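You operate a simulated robot arm through the tools that you are given. There is no shell and no other tool.

You run a simulated two-armed robot. Do the job below in one go: nothing can be reset, and whatever is moved stays where it is left.

JOB
Heat the bearing named on the sheet to 110 C.
Fine: then switch the heater off; leave it on the post with the bar shut; never have the bar open with the heater on.

Only the result counts: the job must be done as asked and must still hold three seconds after the hand-in. Knocking over, shifting, dropping, spilling or breaking anything else fails it. Flat cloth is picked up by pressing the open fingertips on it (5 to 10 N) and closing them slowly along it; thin cloth reads only 2 to 8 mm in the jaws.

ROBOT AND FRAMES
Two 7-joint arms with fingered hands on one trunk that stands fixed in place. Base frame: the origin is at the foot of the trunk, x ahead of it, y to its left, z up. Readings come in m, degrees, newtons and seconds.
The left shoulder is at [0.02, 0.269, 1.197], the right one opposite. Payload 5 kg a hand.
Tool frame (each hand has its own): the origin (TCP) lies between the finger pads and is the grasp point; the fingertips stand 0.042 m ahead of it; z points along the fingers, y is the line along which they close. Largest opening 0.208 m; the body of the gripper starts 0.119 m behind the TCP. The gripper is a hand of 4 fingers: y runs from the thumb to the fingers, the wrist lies at [0, 0, -0.317] in the tool frame, and closing takes about 1.5 s.
Orientation is told as [roll, pitch, yaw] about the base's x, y, z axes, in that order, counted from this pose: with the fingers straight down and closing along the base's y, the tool's x points along the base's -x, its y along +y and its z along -z.

CONTROLS
- The arms move only by the tool jog_arm. It takes "left_steps", "right_steps" or both (then of equal length, played together; a hand with none holds still); each is a list of rows, each a list of 2 entries, a list of its own where there are three numbers: the shift along the tool's x, y, z in cm, then the turn, a rotation vector about the tool's x, y, z in degrees. In form: [[[x, y, z], [ax, ay, az]], ...]. A call has 1 to 20 rows; each row is the pose to reach, as a shift and turn from the pose commanded when the call began, along the tool's axes at that moment. "left_jaw" and "right_jaw" are, for a hand that has rows, the gripper command, from -1 (shut) to 1 (fully open), values between in proportion, set as the call begins (left out, the last holds). A row lasts 0.2 s, in which the tool goes at most 0.05 m and 8.6 degrees; a call with a longer step from one row to the next is refused whole, and so is a gripper value outside its range. A pose out of reach is approached as far as the arm can. The call stops where the force on the tool passes 50 N (or 10 N more than at its start, if that is more) or the arm is blocked; 0.2 s more then pass. The fingers move at their own pace (about 0.153 m/s each) and stop on an object; they squeeze with about 23 N. The grip force told is the motor's: it shows also when the fingers shut on nothing. Time passes only in rows, and 0.2 s behind the last, so rows that repeat a pose let the fingers close. It gives the time, the measured TCP pose, the force on the tool (base axes), the opening and the grip force at its end, in the units of the frame above (readings bear some noise), with the torque about the TCP (base axes, N m) and any sound that the robot's microphone picked up, and new pictures: "pictures" is both (left out), scene, wrist or none (wrist: the cameras of the hands that moved).
- Cameras (640 x 400 px; columns grow to the right, rows downward): "scene" is now at [0.1349, 0.0458, 1.4526]; the picture's right is [0.54, -0.84, 0.00], its down [-0.48, -0.31, -0.82] and it looks along [0.69, 0.44, -0.57] (base axes); focal length 214 px, centre (320, 200). "left" rides on the left gripper at [-0.093, 0.001, -0.146] in its tool frame; the picture's right is [-0.01, -1.00, 0.00], its down [0.84, -0.01, -0.54] and it looks along [0.54, -0.01, 0.84] (tool axes); focal length 280 px, centre (320, 200). "right" rides on the right gripper at [0.094, 0.001, -0.146] in its tool frame; the picture's right is [-0.01, 1.00, 0.00], its down [-0.84, -0.01, -0.54] and it looks along [-0.54, -0.01, 0.84] (tool axes); focal length 280 px, centre (320, 200). There is no depth. A picture from a camera that has moved, and an enlarged one, comes with that camera's place and axes in the base frame and with its lens. The place of the scene camera against the robot may be out by one fixed shift of up to 0.025 m in any direction.
- raise_lower(by): slides the trunk up (or, below 0, down) by that many m; the arms and the scene camera ride with it, the base frame stays. It gives what a move gives, with no picture.
- finger_targets(finger1, finger2, finger3, thumb_bend, hand): sets how far each is bent, from 0 (flat) to 1 (curled in); at 0.3 the hand is open as for a grip, at 0.7 the pads meet at the TCP. One left out holds its place. A second passes; each finger stops where it meets its share of the squeeze, and holds until it gets a number again. A gripper value or a shape takes the hand back. It gives what a move gives, with no picture; readings hold the bend of each and the force on the fingers (four entries, about 0 where the hand has none), thumb and palm.
- hand_shape(shape, hand): the hand has 4 fingers and takes this shape, open, in about a second: jaw (thumb against the fingers, like two jaws); tri (thumb and two fingers); tip (a fingertip pinch); poke (one finger out to press); point (the index stretched); flat (the hand flat); cup (the hand cupped); fist (a fist). The gripper value then closes the fingers along that shape, each until it touches; the sizes above hold for jaw. It gives what a move gives, with no picture.
- head_to(pan, tilt): turns the head with the scene camera to pan (to the left, within 80 degrees either way) and tilt (down, from -29 to 69), counted from straight ahead of the robot. It gives what a move gives, and a new picture of the scene camera.
- inspect(camera, box): a new picture of the part [left, top, right, bottom] of that camera's present view, enlarged. It takes no simulated time.
- finish_job(): hands the job in; it is judged then, once.

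Places have to be worked out from the pictures, the camera data and where the tool is seen. Open the grippers and draw the arms clear of the work before you hand the job in, unless the task says otherwise.

The tools are called after "Call:" by a JSON object that holds its "api" and its "payload". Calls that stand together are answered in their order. jog_arm: Moves the arms, as the interface text tells. Its arguments: {"type":"object","properties":{"left_steps":{"type":"array"},"left_jaw":{"type":"number"},"right_steps":{"type":"array"},"right_jaw":{"type":"number"},"pictures":{"type":"string","enum":["both","scene","wrist","none"]}},"required":[]} The other tools are called the same way: raise_lower (by) slides the trunk up or down; hand_shape (shape, hand) gives the hand a shape; finger_targets (finger1, finger2, finger3, thumb_bend, hand) moves the fingers one by one; head_to (pan, tilt) turns the head that bears the scene camera; inspect (camera, box) takes an enlarged picture of a part of a camera's view; finish_job () hands the job in.

At the start:

```text
t: 0.0
left_eef_pos: [0.5084, 0.2625, 1.2893]
left_orientation: [0.0, 0.0, 0.0]
left_ft_force: [0.1, 0.0, 0.1]
left_torque: [-0.03, -0.01, 0.01]
left_finger_gap: 0.2078
left_grip_force: 0.0
left_shape: jaw
left_bend: [0.3, 0.3, 0.3, 0.3]
left_finger forces: [0.0, 0.0, 0.0, 0.0, 0.1, 0.0]
right_eef_pos: [0.7093, -0.3237, 1.2382]
right_orientation: [-0.1, 0.0, -0.1]
right_ft_force: [0.1, 0.2, 0.3]
right_torque: [-0.01, -0.01, 0.03]
right_finger_gap: 0.2079
right_grip_force: 0.1
right_shape: jaw
right_bend: [0.3, 0.3, 0.3, 0.3]
right_finger forces: [0.0, 0.0, 0.0, 0.0, 0.0, 0.0]
trunk travel left (down, up): [-0.575, 0.046]
head pan, tilt: [32.7, 34.9]
```

scene: 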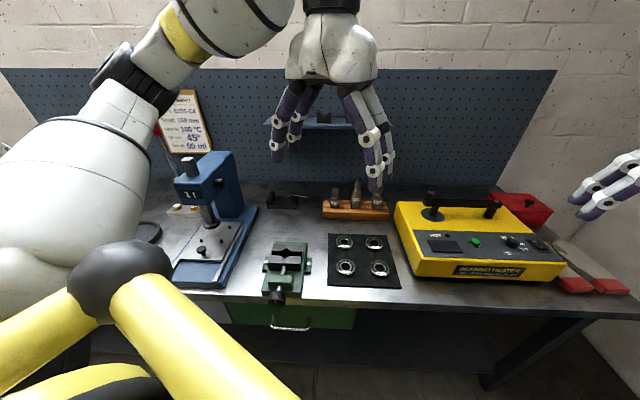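
right: 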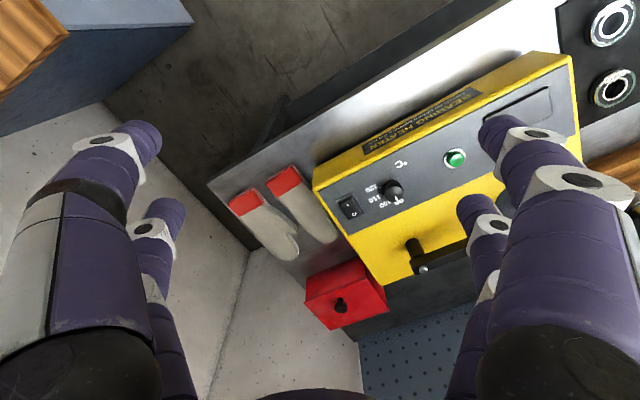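
left: 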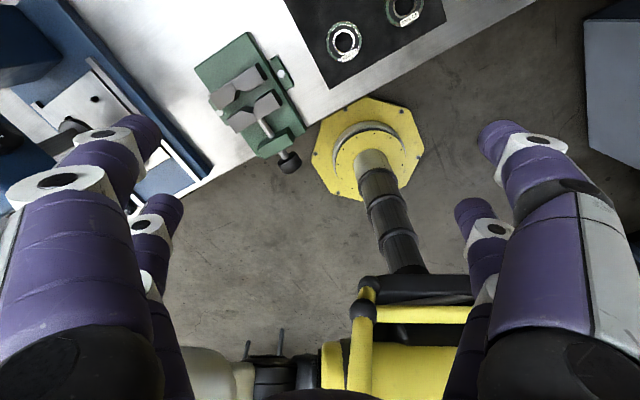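

The scene shows a bench with press, vice, four bearings on a mat, a bearing heater and a sheet. I'll zoom in on the sheet, the heater and the bearings.

Call:
{"api": "inspect", "payload": {"camera": "scene", "box": [150, 80, 220, 160]}}

Call:
{"api": "inspect", "payload": {"camera": "scene", "box": [380, 180, 580, 300]}}

Call:
{"api": "inspect", "payload": {"camera": "scene", "box": [320, 220, 410, 290]}}

Call:
{"api": "inspect", "payload": {"camera": "right", "box": [300, 0, 640, 300]}}

```text
5.00 times, centred on (185, 120) of scene
camera zoom: at [0.1349, 0.0458, 1.4526], right [0.54, -0.84, 0.0], down [-0.48, -0.31, -0.82], along [0.69, 0.44, -0.57], focal length 1072 px, centre (995, 600)
```

zoom: 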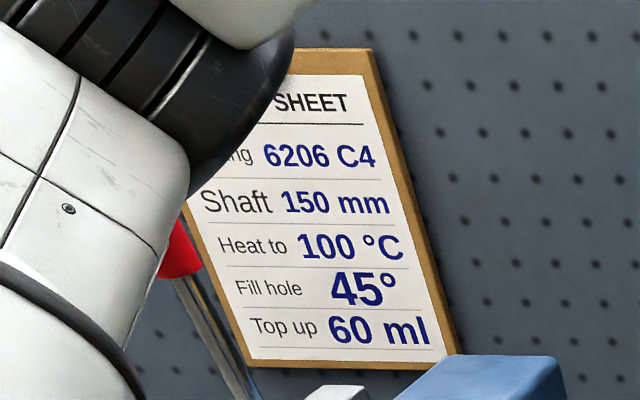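

```text
3.20 times, centred on (480, 240) of scene
camera zoom: at [0.1349, 0.0458, 1.4526], right [0.54, -0.84, 0.0], down [-0.48, -0.31, -0.82], along [0.69, 0.44, -0.57], focal length 686 px, centre (-192, 72)
```

zoom: 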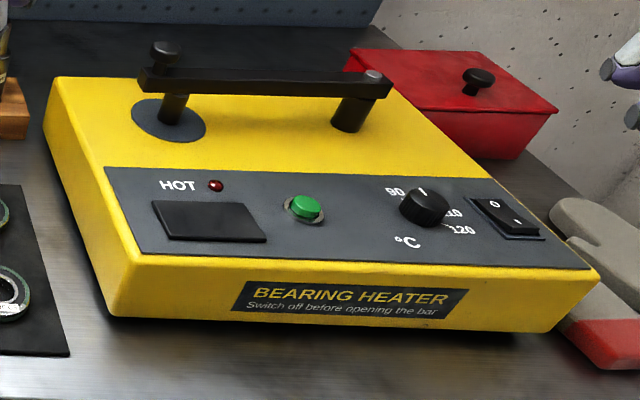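

```text
5.71 times, centred on (365, 255) of scene
camera zoom: at [0.1349, 0.0458, 1.4526], right [0.54, -0.84, 0.0], down [-0.48, -0.31, -0.82], along [0.69, 0.44, -0.57], focal length 1226 px, centre (63, -114)
```

zoom: 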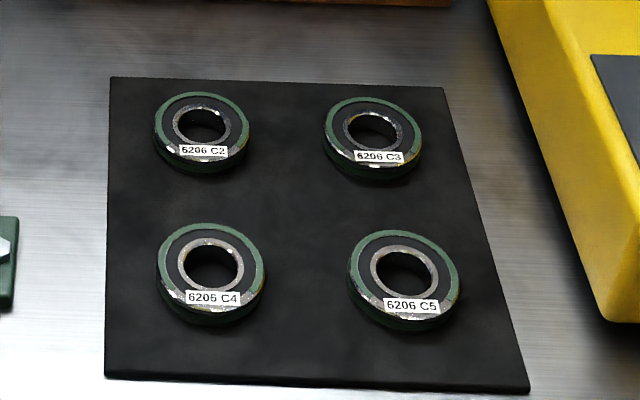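

```text
1.33 times, centred on (470, 150) of right
camera zoom: at [0.6162, -0.3212, 1.3865], right [0.02, 1.0, 0.0], down [0.84, -0.01, 0.54], along [0.54, -0.01, -0.84], focal length 374 px, centre (120, 267)
```

zoom: 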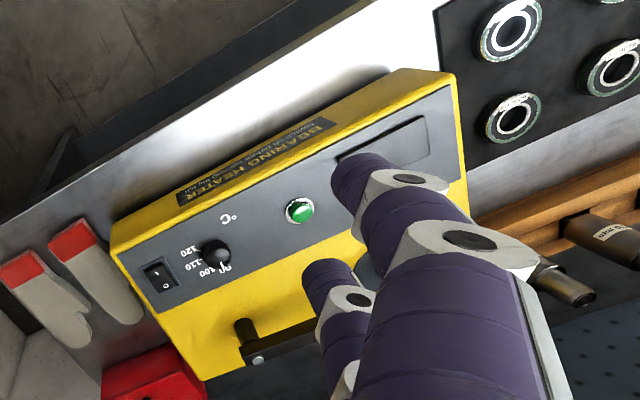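

The sheet names 6206 C4; the job overrides the temperature to 110 °C. I zoom in further on labels and heater controls.

Call:
{"api": "inspect", "payload": {"camera": "scene", "box": [336, 252, 366, 278]}}

Call:
{"api": "inspect", "payload": {"camera": "scene", "box": [336, 232, 396, 250]}}

Call:
{"api": "inspect", "payload": {"camera": "scene", "box": [496, 230, 556, 262]}}

Call:
{"api": "inspect", "payload": {"camera": "scene", "box": [415, 185, 515, 225]}}

Call:
{"api": "inspect", "payload": {"camera": "right", "box": [330, 150, 430, 230]}}

```text
15.38 times, centred on (351, 265) of scene
camera zoom: at [0.1349, 0.0458, 1.4526], right [0.54, -0.84, 0.0], down [-0.48, -0.31, -0.82], along [0.69, 0.44, -0.57], focal length 3300 px, centre (-157, -800)
```

zoom: 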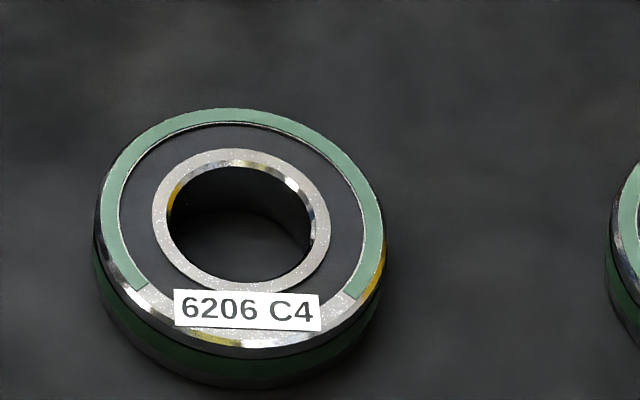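

```text
10.67 times, centred on (366, 241) of scene
camera zoom: at [0.1349, 0.0458, 1.4526], right [0.54, -0.84, 0.0], down [-0.48, -0.31, -0.82], along [0.69, 0.44, -0.57], focal length 2288 px, centre (-171, -237)
```

zoom: 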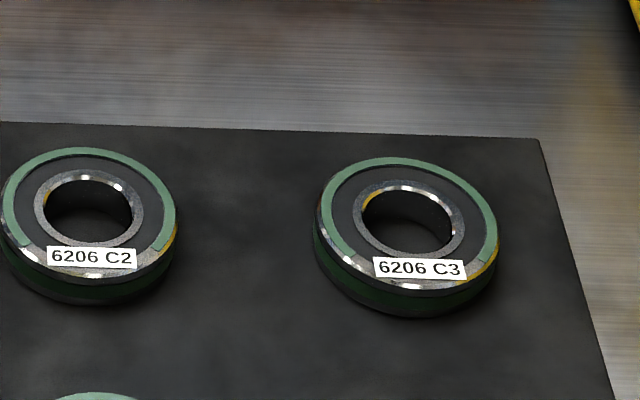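

```text
10.67 times, centred on (526, 246) of scene
camera zoom: at [0.1349, 0.0458, 1.4526], right [0.54, -0.84, 0.0], down [-0.48, -0.31, -0.82], along [0.69, 0.44, -0.57], focal length 2288 px, centre (-1877, -291)
```

zoom: 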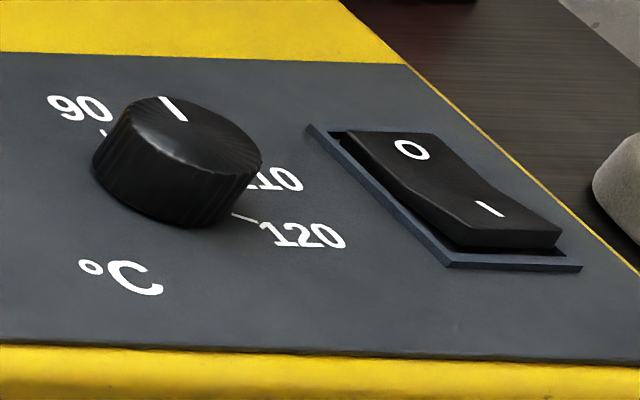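

```text
6.40 times, centred on (465, 205) of scene
camera zoom: at [0.1349, 0.0458, 1.4526], right [0.54, -0.84, 0.0], down [-0.48, -0.31, -0.82], along [0.69, 0.44, -0.57], focal length 1373 px, centre (-608, 168)
```

zoom: 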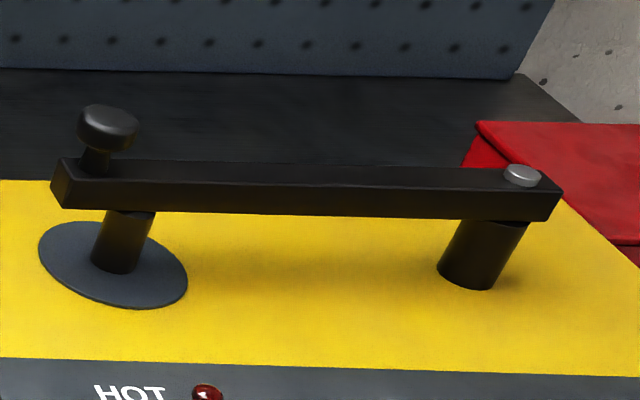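

```text
5.00 times, centred on (380, 190) of right
camera zoom: at [0.6162, -0.3212, 1.3865], right [0.02, 1.0, 0.0], down [0.84, -0.01, 0.54], along [0.54, -0.01, -0.84], focal length 1402 px, centre (20, 250)
```

zoom: 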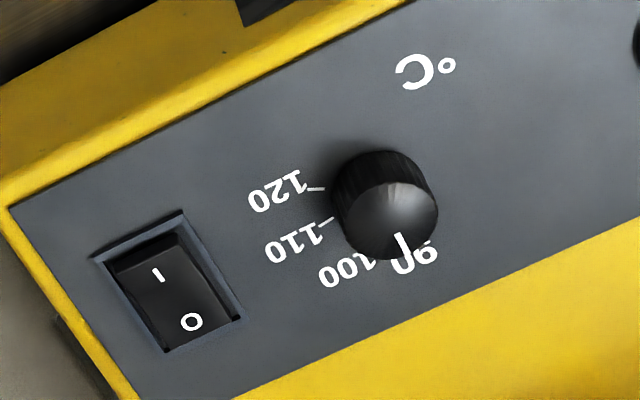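

Labels are clear: C4 (6206) is the front-left bearing near [0.56, 0.22]; heater post with bar near [0.88, 0.04]. I lower the left hand over C4 for a wrist view to pin down its position.

Call:
{"api": "jog_arm", "payload": {"left_steps": [[[-1, -1, 4], [0, 0, 0]], [[-2, -2, 8], [0, 0, 0]], [[-3, -3, 12], [0, 0, 0]], [[-4, -4, 16], [0, 0, 0]], [[-5, -4.3, 20], [0, 0, 0]], [[-5.5, -4.3, 20], [0, 0, 0]]], "pictures": "both"}}

```text
t: 1.4
left_eef_pos: [0.5646, 0.2182, 1.1024]
left_orientation: [0.1, -1.2, 0.2]
left_ft_force: [0.7, -0.6, 0.4]
left_torque: [0.03, 0.01, -0.01]
left_finger_gap: 0.208
left_grip_force: 0.0
left_shape: jaw
left_bend: [0.3, 0.3, 0.3, 0.3]
left_finger forces: [0.1, 0.1, 0.0, 0.0, 0.1, 0.0]
right_eef_pos: [0.7078, -0.3249, 1.2426]
right_orientation: [0.2, -0.1, 0.1]
right_ft_force: [-0.1, 0.9, -0.6]
right_torque: [0.03, 0.06, -0.01]
right_finger_gap: 0.2078
right_grip_force: 0.0
right_shape: jaw
right_bend: [0.3, 0.3, 0.3, 0.3]
right_finger forces: [0.1, 0.0, 0.0, 0.0, 0.1, 0.1]
trunk travel left (down, up): [-0.575, 0.046]
head pan, tilt: [32.7, 34.9]
camera scene: at [0.1328, 0.0436, 1.4561], right [0.54, -0.84, 0.0], down [-0.48, -0.31, -0.82], along [0.69, 0.44, -0.57], focal length 214 px, centre (320, 200)
camera left: at [0.656, 0.2204, 1.2513], right [0.02, -1.0, 0.0], down [-0.85, -0.02, 0.52], along [-0.52, -0.01, -0.85], focal length 280 px, centre (320, 200)
```

scene: 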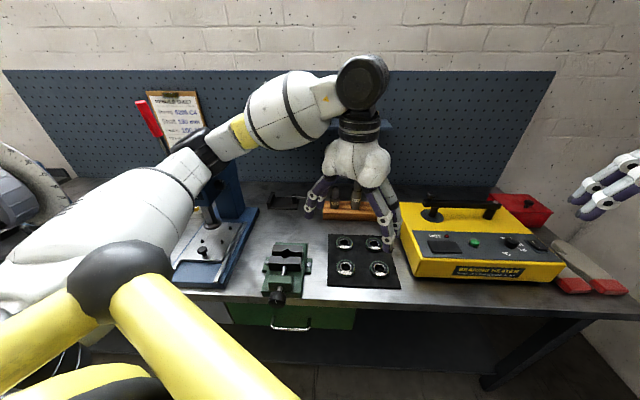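
left: 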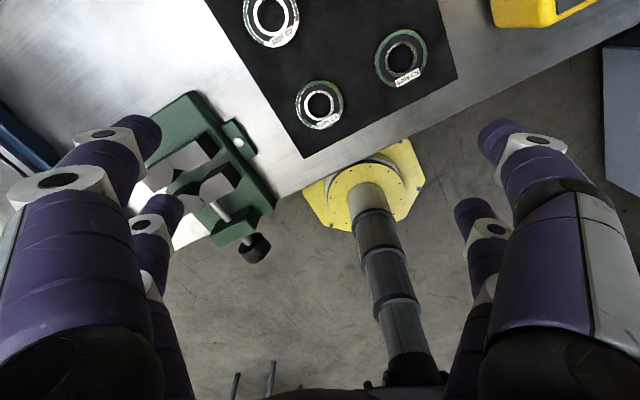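

C4 appears at about [0.574, 0.220], top z≈0.888. I enlarge the wrist view to refine it and check gripping space.

Call:
{"api": "inspect", "payload": {"camera": "left", "box": [270, 60, 390, 150]}}

Call:
{"api": "inspect", "payload": {"camera": "scene", "box": [290, 160, 430, 290]}}

```text
4.44 times, centred on (330, 105) of left
camera zoom: at [0.656, 0.2204, 1.2513], right [0.02, -1.0, 0.0], down [-0.85, -0.02, 0.52], along [-0.52, -0.01, -0.85], focal length 1246 px, centre (276, 622)
```

zoom: 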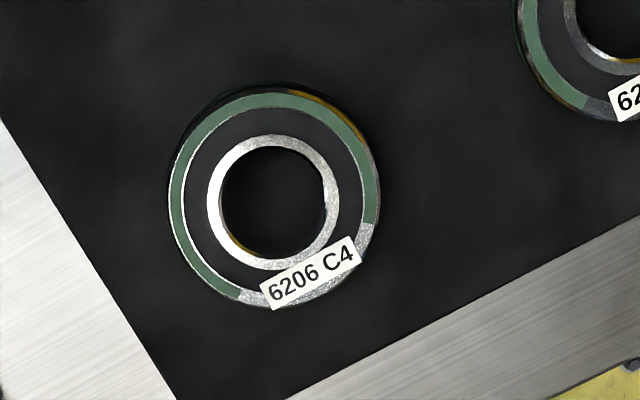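

```text
3.08 times, centred on (360, 225) of scene
camera zoom: at [0.1328, 0.0436, 1.4561], right [0.54, -0.84, 0.0], down [-0.48, -0.31, -0.82], along [0.69, 0.44, -0.57], focal length 660 px, centre (197, 123)
```

zoom: 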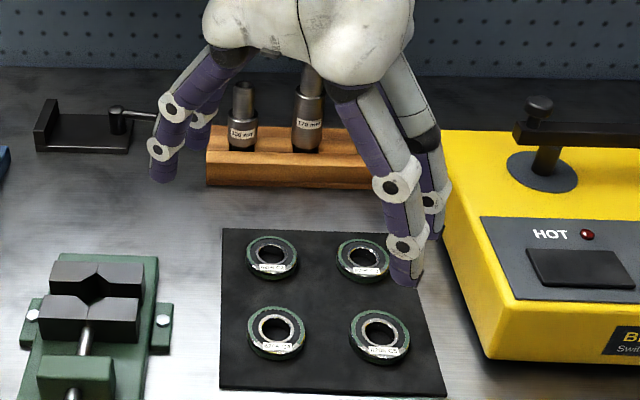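

Next I need a closer heater view: I'll fold the right hand to a fist for an unobstructed camera and move it over the heater.

Call:
{"api": "hand_shape", "payload": {"hand": "right", "shape": "fist"}}

Call:
{"api": "jog_arm", "payload": {"right_steps": [[[0, 4, 0], [0, 0, 0]], [[-2, 8, 0], [0, 0, 0]], [[-4, 12, 0], [0, 0, 0]], [[-6, 15, 0], [0, 0, 0]], [[-7, 18, 0], [0, 0, 0]], [[-7, 18, 0], [0, 0, 0]]], "pictures": "both"}}

```text
t: 2.3
left_eef_pos: [0.5653, 0.2193, 1.1037]
left_orientation: [0.1, -1.5, 0.1]
left_ft_force: [-0.1, 0.3, -0.7]
left_torque: [-0.03, 0.01, -0.01]
left_finger_gap: 0.2079
left_grip_force: 0.0
left_shape: jaw
left_bend: [0.3, 0.3, 0.3, 0.3]
left_finger forces: [0.1, 0.0, 0.0, 0.0, 0.0, 0.0]
right_eef_pos: [0.7062, -0.3242, 1.2412]
right_orientation: [0.1, -0.2, 0.0]
right_ft_force: [-0.7, 0.5, -0.3]
right_torque: [0.03, -0.04, -0.01]
right_finger_gap: 0.0
right_grip_force: 0.0
right_shape: fist
right_bend: [1.0, 1.0, 1.0, 0.52]
right_finger forces: [0.0, 0.0, 0.0, 0.1, 0.1, 0.0]
trunk travel left (down, up): [-0.575, 0.046]
head pan, tilt: [32.7, 34.9]
```

```text
t: 3.7
left_eef_pos: [0.5624, 0.2155, 1.1028]
left_orientation: [0.1, -1.2, 0.2]
left_ft_force: [0.2, 0.3, 0.2]
left_torque: [-0.04, -0.02, 0.03]
left_finger_gap: 0.2081
left_grip_force: 0.1
left_shape: jaw
left_bend: [0.3, 0.3, 0.3, 0.3]
left_finger forces: [0.0, 0.0, 0.0, 0.0, 0.0, 0.1]
right_eef_pos: [0.7753, -0.1471, 1.2414]
right_orientation: [0.2, -0.2, 0.0]
right_ft_force: [-0.7, -0.9, 0.3]
right_torque: [0.02, 0.0, -0.02]
right_finger_gap: 0.0
right_grip_force: 0.1
right_shape: fist
right_bend: [1.0, 1.0, 1.0, 0.52]
right_finger forces: [0.0, 0.0, 0.0, 0.1, 0.1, 0.0]
trunk travel left (down, up): [-0.575, 0.046]
head pan, tilt: [32.7, 34.9]
camera scene: at [0.1297, 0.0417, 1.4539], right [0.54, -0.84, 0.0], down [-0.48, -0.31, -0.82], along [0.69, 0.44, -0.57], focal length 214 px, centre (320, 200)
camera right: at [0.6815, -0.1452, 1.3866], right [0.02, 1.0, 0.0], down [0.84, -0.01, 0.54], along [0.54, -0.01, -0.84], focal length 280 px, centre (320, 200)
```

scene: 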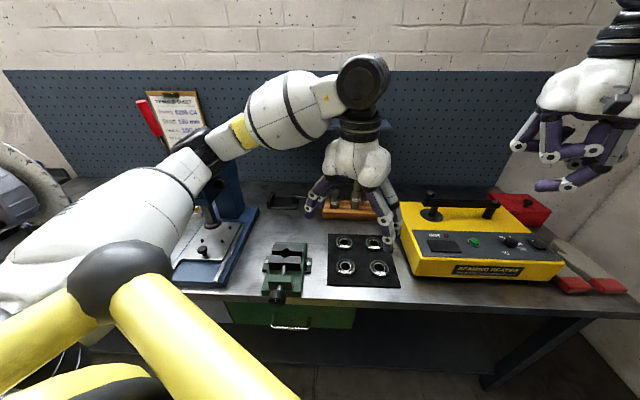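
right: 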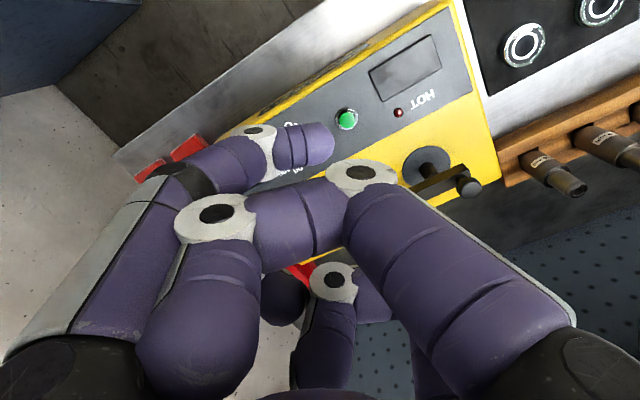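

The fist blocks the view. Knob is about [0.88, 0.056, 1.048], post about [0.893, 0.035]. I go back to jaw shape for a clean view of the heater.

Call:
{"api": "hand_shape", "payload": {"hand": "right", "shape": "jaw"}}

Call:
{"api": "jog_arm", "payload": {"right_steps": [[[1, 3, 0], [0, 0, 0]], [[2, 6, 0], [0, 0, 0]], [[2, 6, 0], [0, 0, 0]]], "pictures": "wrist"}}

Call:
{"api": "inspect", "payload": {"camera": "right", "box": [160, 60, 480, 260]}}

```text
t: 4.6
left_eef_pos: [0.5636, 0.2169, 1.1033]
left_orientation: [0.1, -1.3, 0.1]
left_ft_force: [-0.1, -0.4, -0.6]
left_torque: [-0.01, -0.01, -0.02]
left_finger_gap: 0.2078
left_grip_force: 0.1
left_shape: jaw
left_bend: [0.3, 0.3, 0.3, 0.3]
left_finger forces: [0.0, 0.0, 0.0, 0.0, 0.0, 0.0]
right_eef_pos: [0.7758, -0.1464, 1.2403]
right_orientation: [0.1, -0.2, 0.1]
right_ft_force: [0.2, 0.7, -0.3]
right_torque: [0.04, 0.0, 0.0]
right_finger_gap: 0.2077
right_grip_force: 0.0
right_shape: jaw
right_bend: [0.3, 0.3, 0.3, 0.3]
right_finger forces: [0.1, 0.0, 0.1, 0.0, 0.0, 0.0]
trunk travel left (down, up): [-0.575, 0.046]
head pan, tilt: [32.7, 34.9]
```

```text
t: 5.4
left_eef_pos: [0.5622, 0.2165, 1.1021]
left_orientation: [0.1, -1.3, 0.1]
left_ft_force: [0.3, 0.5, -0.5]
left_torque: [-0.01, -0.02, 0.05]
left_finger_gap: 0.2078
left_grip_force: 0.1
left_shape: jaw
left_bend: [0.3, 0.3, 0.3, 0.3]
left_finger forces: [0.0, 0.0, 0.0, 0.0, 0.0, 0.0]
right_eef_pos: [0.7537, -0.0847, 1.241]
right_orientation: [0.2, -0.2, 0.0]
right_ft_force: [-0.3, 0.8, 0.4]
right_torque: [-0.03, 0.01, -0.03]
right_finger_gap: 0.2075
right_grip_force: 0.0
right_shape: jaw
right_bend: [0.3, 0.3, 0.3, 0.3]
right_finger forces: [0.1, 0.0, 0.0, 0.0, 0.0, 0.1]
trunk travel left (down, up): [-0.575, 0.046]
head pan, tilt: [32.7, 34.9]
camera right: at [0.6607, -0.0845, 1.3879], right [0.02, 1.0, 0.0], down [0.84, -0.02, 0.54], along [0.54, 0.0, -0.84], focal length 280 px, centre (320, 200)
```

right: 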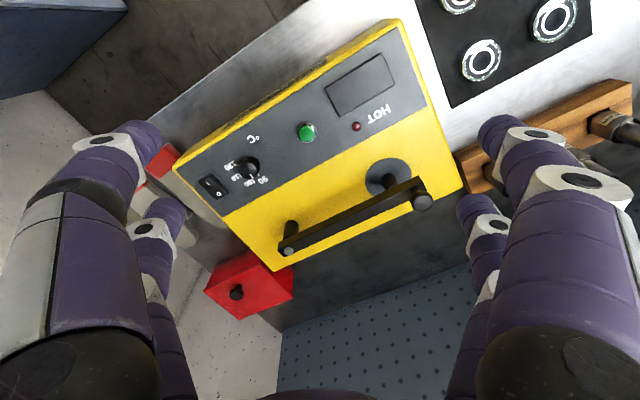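

```text
2.00 times, centred on (320, 160) of right
camera zoom: at [0.6607, -0.0845, 1.3879], right [0.02, 1.0, 0.0], down [0.84, -0.02, 0.54], along [0.54, 0.0, -0.84], focal length 561 px, centre (320, 280)
```

zoom: 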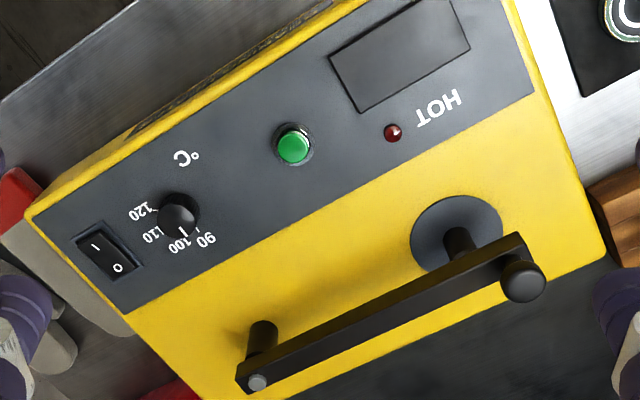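

Good view: knob ≈[0.876, 0.061, 1.045], pivot ≈[1.003, -0.142], post ≈[0.893, 0.035], dial ≈[0.857, -0.199], rocker ≈[0.90, -0.27], button ≈[0.809, -0.103]. I check the rocker and dial state closely.

Call:
{"api": "inspect", "payload": {"camera": "right", "box": [190, 145, 290, 205]}}

Call:
{"api": "inspect", "payload": {"camera": "right", "box": [270, 150, 440, 260]}}

Call:
{"api": "inspect", "payload": {"camera": "scene", "box": [415, 185, 515, 225]}}

```text
6.40 times, centred on (240, 175) of right
camera zoom: at [0.6607, -0.0845, 1.3879], right [0.02, 1.0, 0.0], down [0.84, -0.02, 0.54], along [0.54, 0.0, -0.84], focal length 1794 px, centre (832, 360)
```

zoom: 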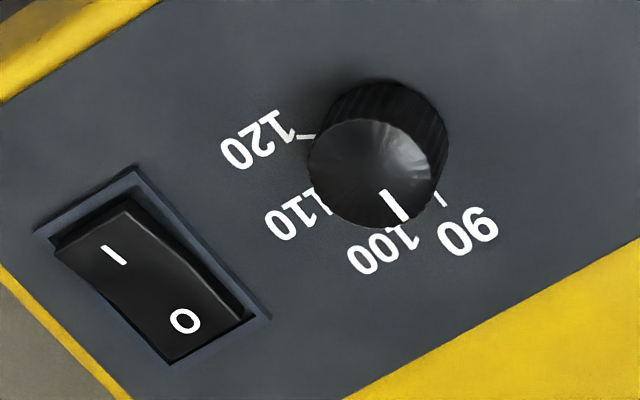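

```text
3.64 times, centred on (355, 205) of right
camera zoom: at [0.6607, -0.0845, 1.3879], right [0.02, 1.0, 0.0], down [0.84, -0.02, 0.54], along [0.54, 0.0, -0.84], focal length 1020 px, centre (193, 182)
```

zoom: 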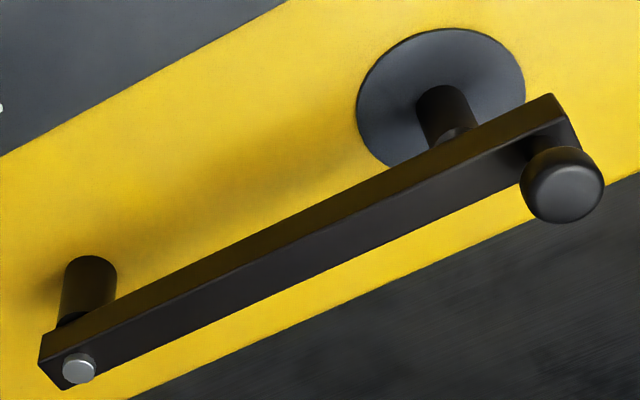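

```text
6.40 times, centred on (465, 205) of scene
camera zoom: at [0.1292, 0.0412, 1.454], right [0.54, -0.84, 0.0], down [-0.48, -0.31, -0.82], along [0.69, 0.44, -0.57], focal length 1373 px, centre (-608, 168)
```

zoom: 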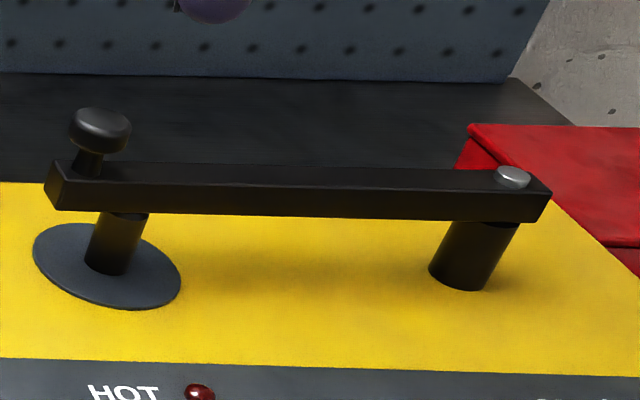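

Rocker is at O (off) and display dark, so opening the bar is allowed now. I withdraw the right hand and bring the left hand above the knob, yaw −57°, jaws partly open so they straddle the bar.

Call:
{"api": "jog_arm", "payload": {"left_steps": [[[0, 0, -4.5], [0, 0, 0]], [[0, 0, -9], [0, 0, 0]], [[-4, -2, -9], [0, 0, 7.1]], [[-8, -4, -9], [0, 0, 14.2]], [[-12, -6, -9], [0, 0, 21.4]], [[-16, -8, -9], [0, 0, 28.5]], [[-20, -10, -9], [0, 0, 35.6]], [[-24, -12, -9], [0, 0, 42.7]], [[-28, -14, -9], [0, 0, 49.9]], [[-31.2, -15.6, -9], [0, 0, 57]], [[-31.2, -15.6, -9], [0, 0, 57]], [[-31.2, -15.6, -9], [0, 0, 57]]], "right_steps": [[[0.5, -2.7, 0], [0, 0, 0]], [[1, -5.4, 0], [0, 0, 0]], [[1.5, -8.1, 0], [0, 0, 0]], [[2, -10.8, 0], [0, 0, 0]], [[2.5, -13.5, 0], [0, 0, 0]], [[3, -16.2, 0], [0, 0, 0]], [[3.5, -18.9, 0], [0, 0, 0]], [[4, -21.6, 0], [0, 0, 0]], [[4.5, -24.3, 0], [0, 0, 0]], [[5, -26.5, 0], [0, 0, 0]], [[5, -26.5, 0], [0, 0, 0]], [[5, -26.5, 0], [0, 0, 0]]], "left_jaw": -0.2}}

```text
t: 8.0
left_eef_pos: [0.8765, 0.0609, 1.1796]
left_orientation: [0.0, -0.1, -57.1]
left_ft_force: [-0.4, -1.4, 0.5]
left_torque: [0.13, -0.03, -0.02]
left_finger_gap: 0.0835
left_grip_force: 0.0
left_shape: jaw
left_bend: [0.73, 0.73, 0.73, 0.7]
left_finger forces: [0.1, 0.0, 0.1, 0.1, 0.1, 0.0]
right_eef_pos: [0.7079, -0.3495, 1.239]
right_orientation: [0.1, 0.1, -0.1]
right_ft_force: [-1.5, -1.5, -0.6]
right_torque: [0.11, -0.06, 0.0]
right_finger_gap: 0.2079
right_grip_force: 0.0
right_shape: jaw
right_bend: [0.3, 0.3, 0.3, 0.3]
right_finger forces: [0.1, 0.0, 0.1, 0.1, 0.0, 0.0]
trunk travel left (down, up): [-0.575, 0.046]
head pan, tilt: [32.7, 34.9]
camera scene: at [0.1347, 0.0446, 1.4526], right [0.54, -0.84, 0.0], down [-0.48, -0.31, -0.82], along [0.69, 0.44, -0.57], focal length 214 px, centre (320, 200)
camera right: at [0.6156, -0.3482, 1.3865], right [0.02, 1.0, 0.0], down [0.84, -0.01, 0.54], along [0.54, -0.01, -0.84], focal length 280 px, centre (320, 200)
camera left: at [0.9286, -0.0174, 1.3263], right [-0.83, -0.56, 0.0], down [-0.47, 0.7, 0.54], along [-0.3, 0.45, -0.84], focal length 280 px, centre (320, 200)
```

scene: 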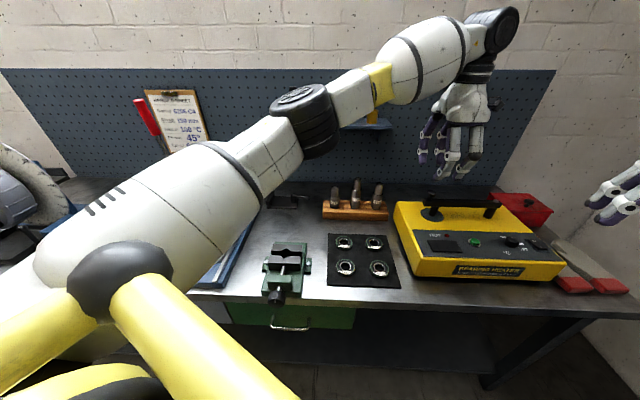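
right: 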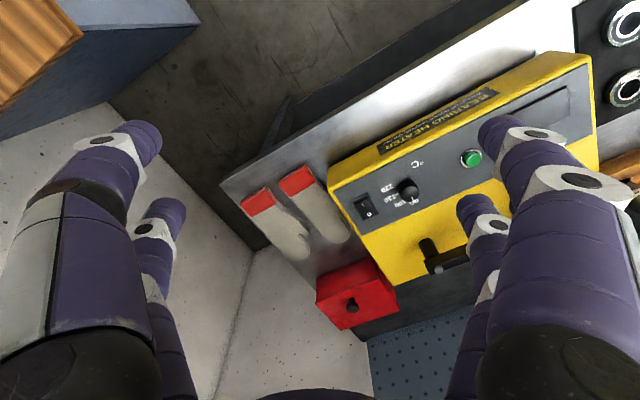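
left: 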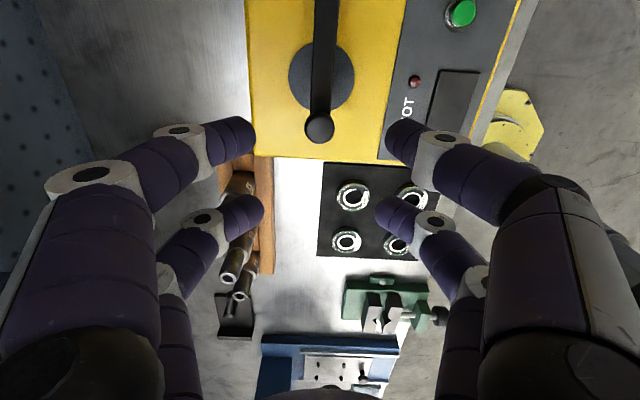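

Left hand is centred over the knob. I descend so the fingertips flank the knob just above post level (TCP z≈1.05), then look.

Call:
{"api": "jog_arm", "payload": {"left_steps": [[[0, 0, 3.5], [0, 0, 0]], [[0, 0, 7], [0, 0, 0]], [[0, 0, 10.5], [0, 0, 0]], [[0, 0, 12.9], [0, 0, 0]], [[0, 0, 12.9], [0, 0, 0]]], "pictures": "both"}}

Call:
{"api": "inspect", "payload": {"camera": "scene", "box": [385, 130, 525, 230]}}

```text
t: 9.2
left_eef_pos: [0.8737, 0.0617, 1.0512]
left_orientation: [-0.1, 0.0, -56.9]
left_ft_force: [-1.0, 0.1, -0.5]
left_torque: [0.01, 0.05, 0.02]
left_finger_gap: 0.0833
left_grip_force: 0.0
left_shape: jaw
left_bend: [0.73, 0.73, 0.73, 0.7]
left_finger forces: [0.0, 0.0, 0.1, 0.0, 0.0, 0.0]
right_eef_pos: [0.7086, -0.3476, 1.2392]
right_orientation: [0.0, 0.0, -0.2]
right_ft_force: [-0.7, 1.0, -0.7]
right_torque: [-0.02, 0.01, 0.02]
right_finger_gap: 0.2082
right_grip_force: 0.0
right_shape: jaw
right_bend: [0.3, 0.3, 0.3, 0.3]
right_finger forces: [0.0, 0.0, 0.0, 0.0, 0.0, 0.0]
trunk travel left (down, up): [-0.575, 0.046]
head pan, tilt: [32.7, 34.9]
camera scene: at [0.1351, 0.0459, 1.4526], right [0.54, -0.84, 0.0], down [-0.48, -0.31, -0.82], along [0.69, 0.44, -0.57], focal length 214 px, centre (320, 200)
camera left: at [0.927, -0.0157, 1.1978], right [-0.83, -0.56, 0.0], down [-0.47, 0.7, 0.54], along [-0.3, 0.45, -0.84], focal length 280 px, centre (320, 200)
```

scene: 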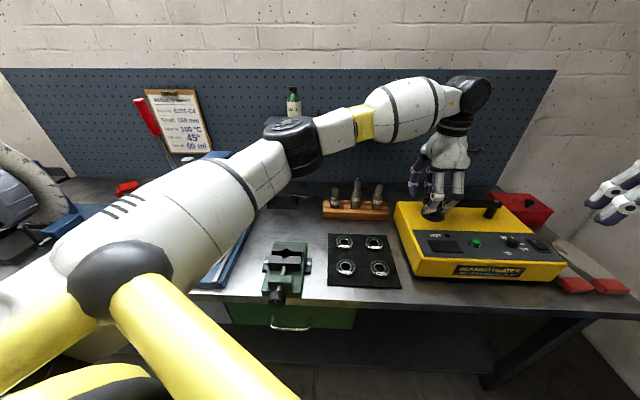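
left: 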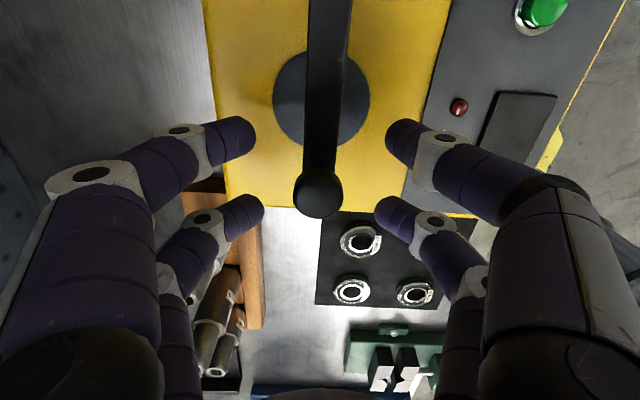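

```text
4.00 times, centred on (455, 180) of scene
camera zoom: at [0.1351, 0.0459, 1.4526], right [0.54, -0.84, 0.0], down [-0.48, -0.31, -0.82], along [0.69, 0.44, -0.57], focal length 858 px, centre (-220, 280)
```

zoom: 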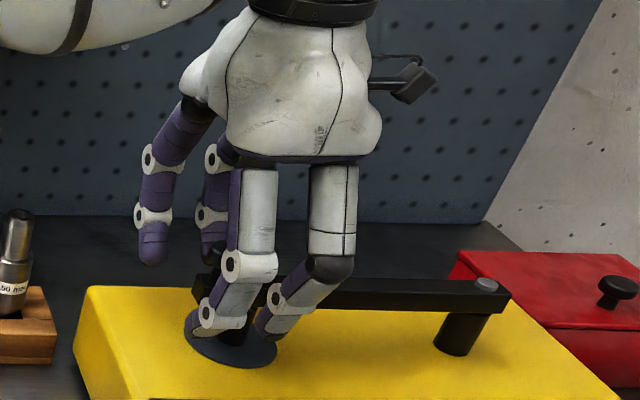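

The knob sits between the finger pairs with nothing touching. I close the jaws to a fork around the knob/bar and test swinging 12° toward the robot about the pivot.

Call:
{"api": "jog_arm", "payload": {"left_steps": [[[0, 0, 0], [0, 0, 0]], [[0, 0, 0], [0, 0, 0]], [[0, 0, 0], [0, 0, 0]], [[-0.03, -1.26, 0], [0, 0, -3]], [[-0.13, -2.52, 0], [0, 0, -6]], [[-0.3, -3.77, 0], [0, 0, -9]], [[-0.53, -5.01, 0], [0, 0, -12]], [[-0.53, -5.01, 0], [0, 0, -12]]], "left_jaw": -0.6, "pictures": "both"}}

Call:
{"api": "inspect", "payload": {"camera": "scene", "box": [385, 150, 525, 250]}}

```text
t: 11.0
left_eef_pos: [0.8388, 0.0319, 1.0498]
left_orientation: [0.0, -0.1, -44.8]
left_ft_force: [29.9, 1.9, 15.7]
left_torque: [0.37, -1.83, -0.53]
left_finger_gap: 0.0512
left_grip_force: 0.0
left_shape: jaw
left_bend: [0.41, 0.73, 0.73, 0.7]
left_finger forces: [26.9, 0.0, 0.0, 0.1, 0.1, 0.0]
right_eef_pos: [0.7092, -0.3468, 1.2392]
right_orientation: [-0.1, 0.1, -0.2]
right_ft_force: [-0.4, 0.9, -0.1]
right_torque: [-0.01, 0.0, 0.03]
right_finger_gap: 0.208
right_grip_force: 0.0
right_shape: jaw
right_bend: [0.3, 0.3, 0.3, 0.3]
right_finger forces: [0.1, 0.0, 0.0, 0.0, 0.1, 0.0]
trunk travel left (down, up): [-0.575, 0.046]
head pan, tilt: [32.7, 34.9]
camera scene: at [0.1359, 0.046, 1.4525], right [0.54, -0.84, 0.0], down [-0.48, -0.31, -0.82], along [0.69, 0.44, -0.57], focal length 214 px, centre (320, 200)
camera left: at [0.9057, -0.0343, 1.197], right [-0.69, -0.72, 0.0], down [-0.61, 0.59, 0.54], along [-0.39, 0.37, -0.84], focal length 280 px, centre (320, 200)
```

scene: 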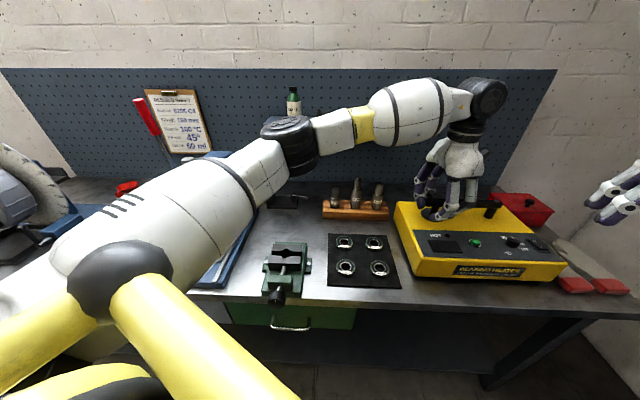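
left: 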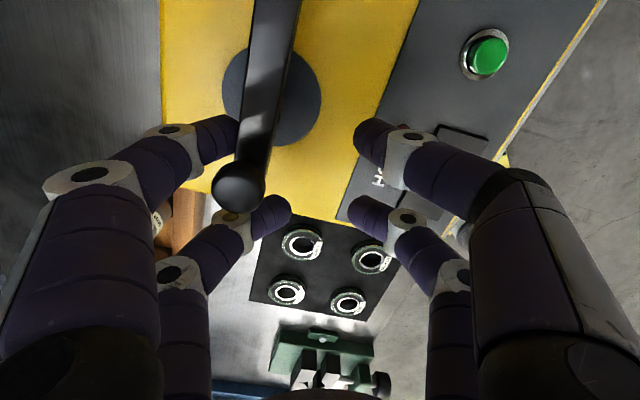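

```text
4.00 times, centred on (455, 200) of scene
camera zoom: at [0.1359, 0.046, 1.4525], right [0.54, -0.84, 0.0], down [-0.48, -0.31, -0.82], along [0.69, 0.44, -0.57], focal length 858 px, centre (-220, 200)
```

zoom: 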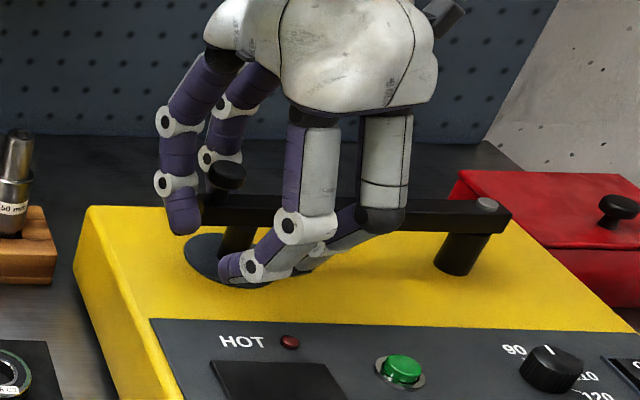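

The bar did not follow toward the robot (finger pressed 27 N), so it's likely stopped in that direction. I return and test pushing it away from the robot.

Call:
{"api": "jog_arm", "payload": {"left_steps": [[[-0.13, 2.52, 0], [0, 0, 6]], [[-0.53, 5.01, 0], [0, 0, 12]], [[-0.8, 6.24, 0], [0, 0, 15]], [[-1.18, 7.45, 0], [0, 0, 18]], [[-1.6, 8.63, 0], [0, 0, 21]], [[-2.08, 9.8, 0], [0, 0, 24]], [[-2.08, 9.8, 0], [0, 0, 24]]], "pictures": "both"}}

Call:
{"api": "inspect", "payload": {"camera": "scene", "box": [385, 150, 525, 250]}}

```text
t: 12.6
left_eef_pos: [0.9216, 0.084, 1.0517]
left_orientation: [0.0, -0.1, -69.0]
left_ft_force: [-0.5, 0.3, 0.0]
left_torque: [0.0, -0.02, -0.01]
left_finger_gap: 0.042
left_grip_force: 0.1
left_shape: jaw
left_bend: [0.73, 0.73, 0.73, 0.7]
left_finger forces: [0.1, 0.0, 0.1, 0.1, 0.1, 0.0]
right_eef_pos: [0.7087, -0.3476, 1.2395]
right_orientation: [0.0, 0.0, -0.1]
right_ft_force: [0.2, 0.8, -0.4]
right_torque: [-0.01, 0.01, 0.04]
right_finger_gap: 0.2079
right_grip_force: 0.1
right_shape: jaw
right_bend: [0.3, 0.3, 0.3, 0.3]
right_finger forces: [0.0, 0.0, 0.0, 0.1, 0.1, 0.1]
trunk travel left (down, up): [-0.575, 0.046]
head pan, tilt: [32.7, 34.9]
camera scene: at [0.1349, 0.046, 1.4526], right [0.54, -0.84, 0.0], down [-0.48, -0.31, -0.82], along [0.69, 0.44, -0.57], focal length 214 px, centre (320, 200)
camera left: at [0.956, -0.0031, 1.1992], right [-0.93, -0.37, 0.0], down [-0.31, 0.78, 0.54], along [-0.2, 0.5, -0.84], focal length 280 px, centre (320, 200)
```

scene: 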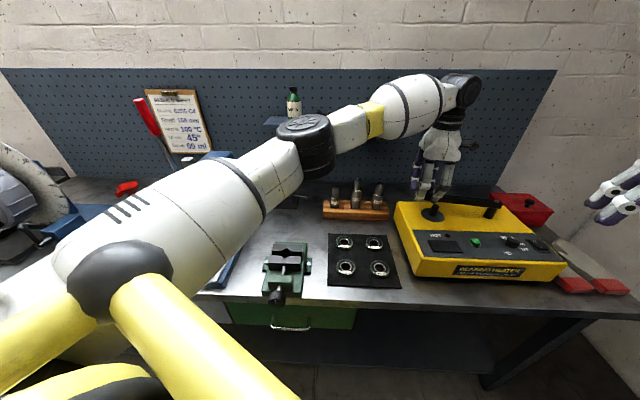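
left: 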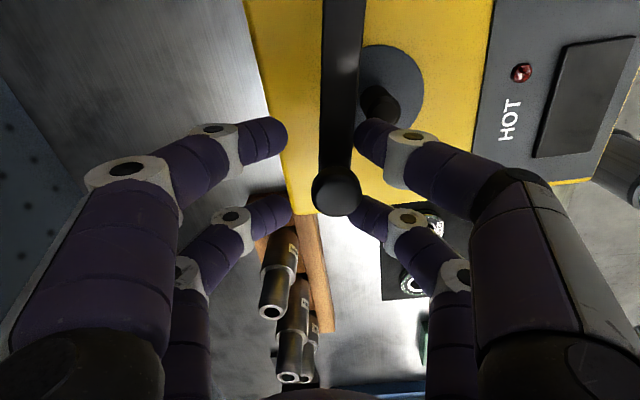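

```text
4.00 times, centred on (455, 200) of scene
camera zoom: at [0.1349, 0.046, 1.4526], right [0.54, -0.84, 0.0], down [-0.48, -0.31, -0.82], along [0.69, 0.44, -0.57], focal length 858 px, centre (-220, 200)
```

zoom: 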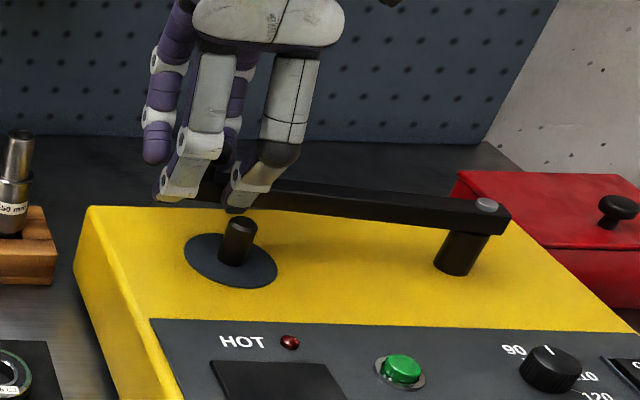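

The bar swings away freely (~12° open now). I continue pushing it away, opening the fork a bit and tilting the hand forward so the arm can reach.

Call:
{"api": "jog_arm", "payload": {"left_steps": [[[-0.2, 1.8, -0.2], [-5, 0, 0]], [[-0.5, 3.7, -0.4], [-10, 0, 0]], [[-0.7, 5.5, -0.6], [-15, 0, 0]], [[-1.0, 7.3, -0.8], [-20, 0, 0]], [[-1.2, 9.2, -0.8], [-25, 0, 0]], [[-1.4, 11, -0.8], [-30, 0, 0]], [[-1.4, 11, -0.8], [-30, 0, 0]]], "left_jaw": -0.3, "pictures": "both"}}

Call:
{"api": "inspect", "payload": {"camera": "scene", "box": [385, 150, 525, 250]}}

```text
t: 14.2
left_eef_pos: [1.0299, 0.1112, 1.0601]
left_orientation: [30.2, -0.1, -69.0]
left_ft_force: [0.6, 0.0, -0.8]
left_torque: [0.0, 0.01, 0.0]
left_finger_gap: 0.0726
left_grip_force: 0.1
left_shape: jaw
left_bend: [0.73, 0.73, 0.73, 0.7]
left_finger forces: [0.0, 0.0, 0.0, 0.0, 0.1, 0.1]
right_eef_pos: [0.7081, -0.3476, 1.2403]
right_orientation: [0.1, 0.0, -0.2]
right_ft_force: [0.0, -0.9, 0.1]
right_torque: [-0.03, -0.02, -0.01]
right_finger_gap: 0.2078
right_grip_force: 0.1
right_shape: jaw
right_bend: [0.3, 0.3, 0.3, 0.3]
right_finger forces: [0.0, 0.0, 0.0, 0.0, 0.0, 0.0]
trunk travel left (down, up): [-0.575, 0.046]
head pan, tilt: [32.7, 34.9]
camera scene: at [0.1348, 0.0459, 1.4526], right [0.54, -0.84, 0.0], down [-0.48, -0.31, -0.82], along [0.69, 0.44, -0.57], focal length 214 px, centre (320, 200)
camera left: at [0.9961, -0.0023, 1.1877], right [-0.8, -0.33, -0.5], down [-0.56, 0.69, 0.46], along [0.19, 0.65, -0.73], focal length 280 px, centre (320, 200)
```

scene: 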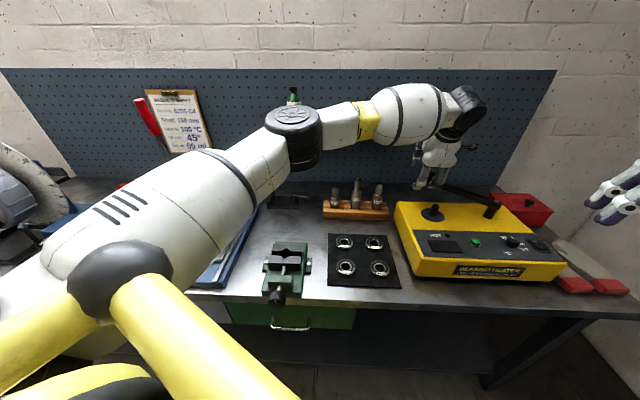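
left: 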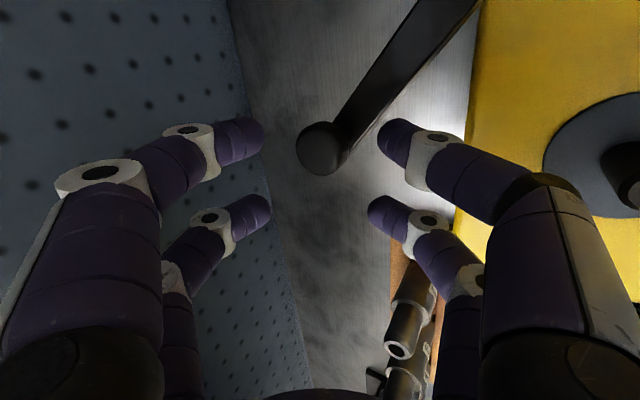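

```text
4.00 times, centred on (455, 200) of scene
camera zoom: at [0.1348, 0.0459, 1.4526], right [0.54, -0.84, 0.0], down [-0.48, -0.31, -0.82], along [0.69, 0.44, -0.57], focal length 858 px, centre (-220, 200)
```

zoom: 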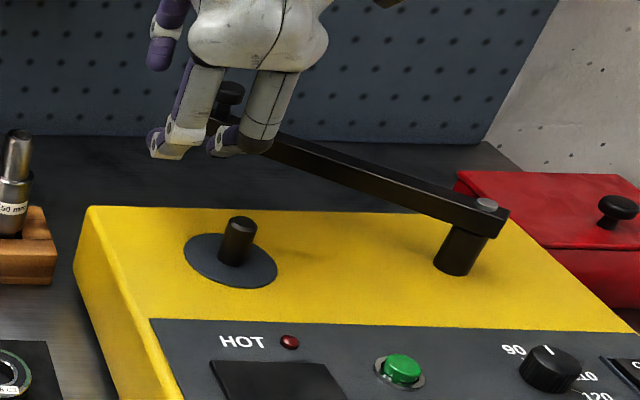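

The bar is well open (about 35–40°), clear of the post. I withdraw along the tool axis so the fork slides off the bar without dragging it, then untilt.

Call:
{"api": "jog_arm", "payload": {"left_steps": [[[0, 0, -4], [0, 0, 0]], [[0, 0, -8], [0, 0, 0]], [[0, 0, -12], [0, 0, 0]], [[0, 0, -14], [6, 0, 0]], [[0, -2, -16], [12, 0, 0]], [[0, -4, -17], [18, 0, 0]], [[0, -6, -18], [24, 0, 0]], [[0, -8, -19], [30, 0, 0]], [[0, -8, -19], [30, 0, 0]]], "pictures": "scene"}}

Call:
{"api": "inspect", "payload": {"camera": "scene", "box": [385, 150, 525, 250]}}

```text
t: 16.2
left_eef_pos: [0.8739, 0.0527, 1.1847]
left_orientation: [-0.1, -0.1, -68.8]
left_ft_force: [-0.1, -0.1, -0.2]
left_torque: [-0.03, -0.08, -0.01]
left_finger_gap: 0.0725
left_grip_force: 0.1
left_shape: jaw
left_bend: [0.73, 0.73, 0.73, 0.7]
left_finger forces: [0.0, 0.1, 0.0, 0.1, 0.0, 0.1]
right_eef_pos: [0.7083, -0.3466, 1.2399]
right_orientation: [0.0, -0.1, 0.1]
right_ft_force: [-0.1, -0.4, -0.1]
right_torque: [-0.08, -0.08, -0.01]
right_finger_gap: 0.208
right_grip_force: 0.1
right_shape: jaw
right_bend: [0.3, 0.3, 0.3, 0.3]
right_finger forces: [0.1, 0.1, 0.0, 0.1, 0.0, 0.0]
trunk travel left (down, up): [-0.575, 0.046]
head pan, tilt: [32.7, 34.9]
camera scene: at [0.1342, 0.0462, 1.4527], right [0.54, -0.84, 0.0], down [-0.48, -0.31, -0.82], along [0.69, 0.44, -0.57], focal length 214 px, centre (320, 200)
```

scene: 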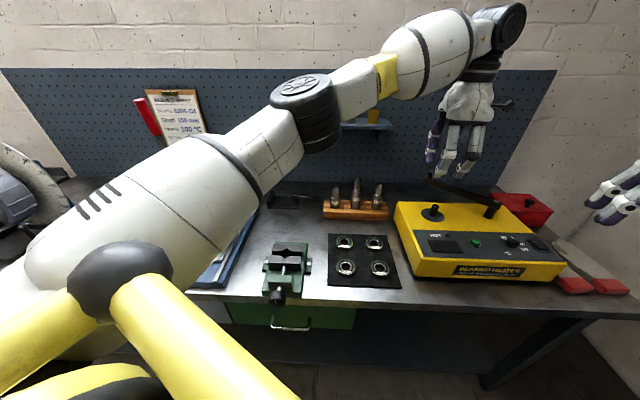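

```text
4.00 times, centred on (455, 200) of scene
camera zoom: at [0.1342, 0.0462, 1.4527], right [0.54, -0.84, 0.0], down [-0.48, -0.31, -0.82], along [0.69, 0.44, -0.57], focal length 858 px, centre (-220, 200)
```

zoom: 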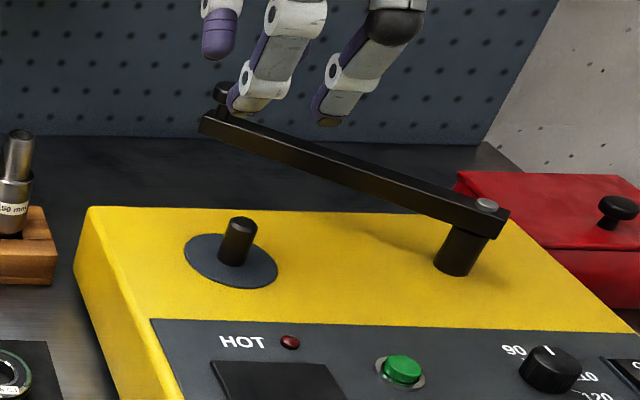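

Bar stays open clear of the post. I carry the left hand over to bearing C4, with yaw −14° and jaws about 10 cm apart.

Call:
{"api": "jog_arm", "payload": {"left_steps": [[[3.3, -2.8, 0], [0, 0, -6.9]], [[6.6, -5.6, 0], [0, 0, -13.8]], [[9.9, -8.3, 0], [0, 0, -20.6]], [[13.2, -11.1, 0], [0, 0, -27.5]], [[16.5, -13.9, 0], [0, 0, -34.4]], [[19.8, -16.7, 2], [0, 0, -41.3]], [[23.1, -19.4, 5], [0, 0, -48.1]], [[26.4, -22.2, 8], [0, 0, -55]], [[26.4, -22.2, 8], [0, 0, -55]], [[26.4, -22.2, 8], [0, 0, -55]]], "left_jaw": -0.04, "pictures": "both"}}

Call:
{"api": "inspect", "payload": {"camera": "left", "box": [220, 80, 420, 220]}}

```text
refused: row 7 steps farther than a row can; nothing moved
```

```text
2.86 times, centred on (320, 150) of left
camera zoom: at [0.9092, -0.0343, 1.3316], right [-0.93, -0.37, 0.0], down [-0.31, 0.78, 0.54], along [-0.2, 0.5, -0.84], focal length 801 px, centre (320, 343)
```

zoom: 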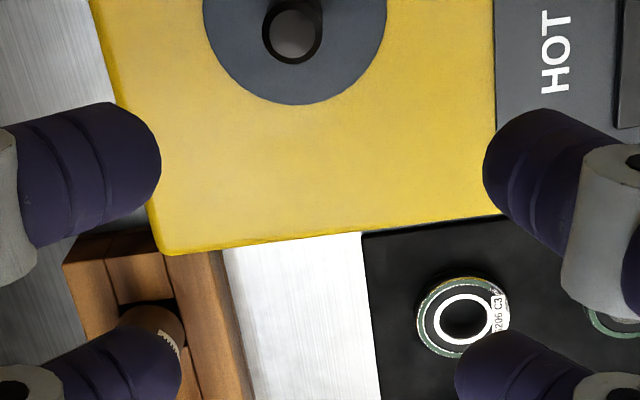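

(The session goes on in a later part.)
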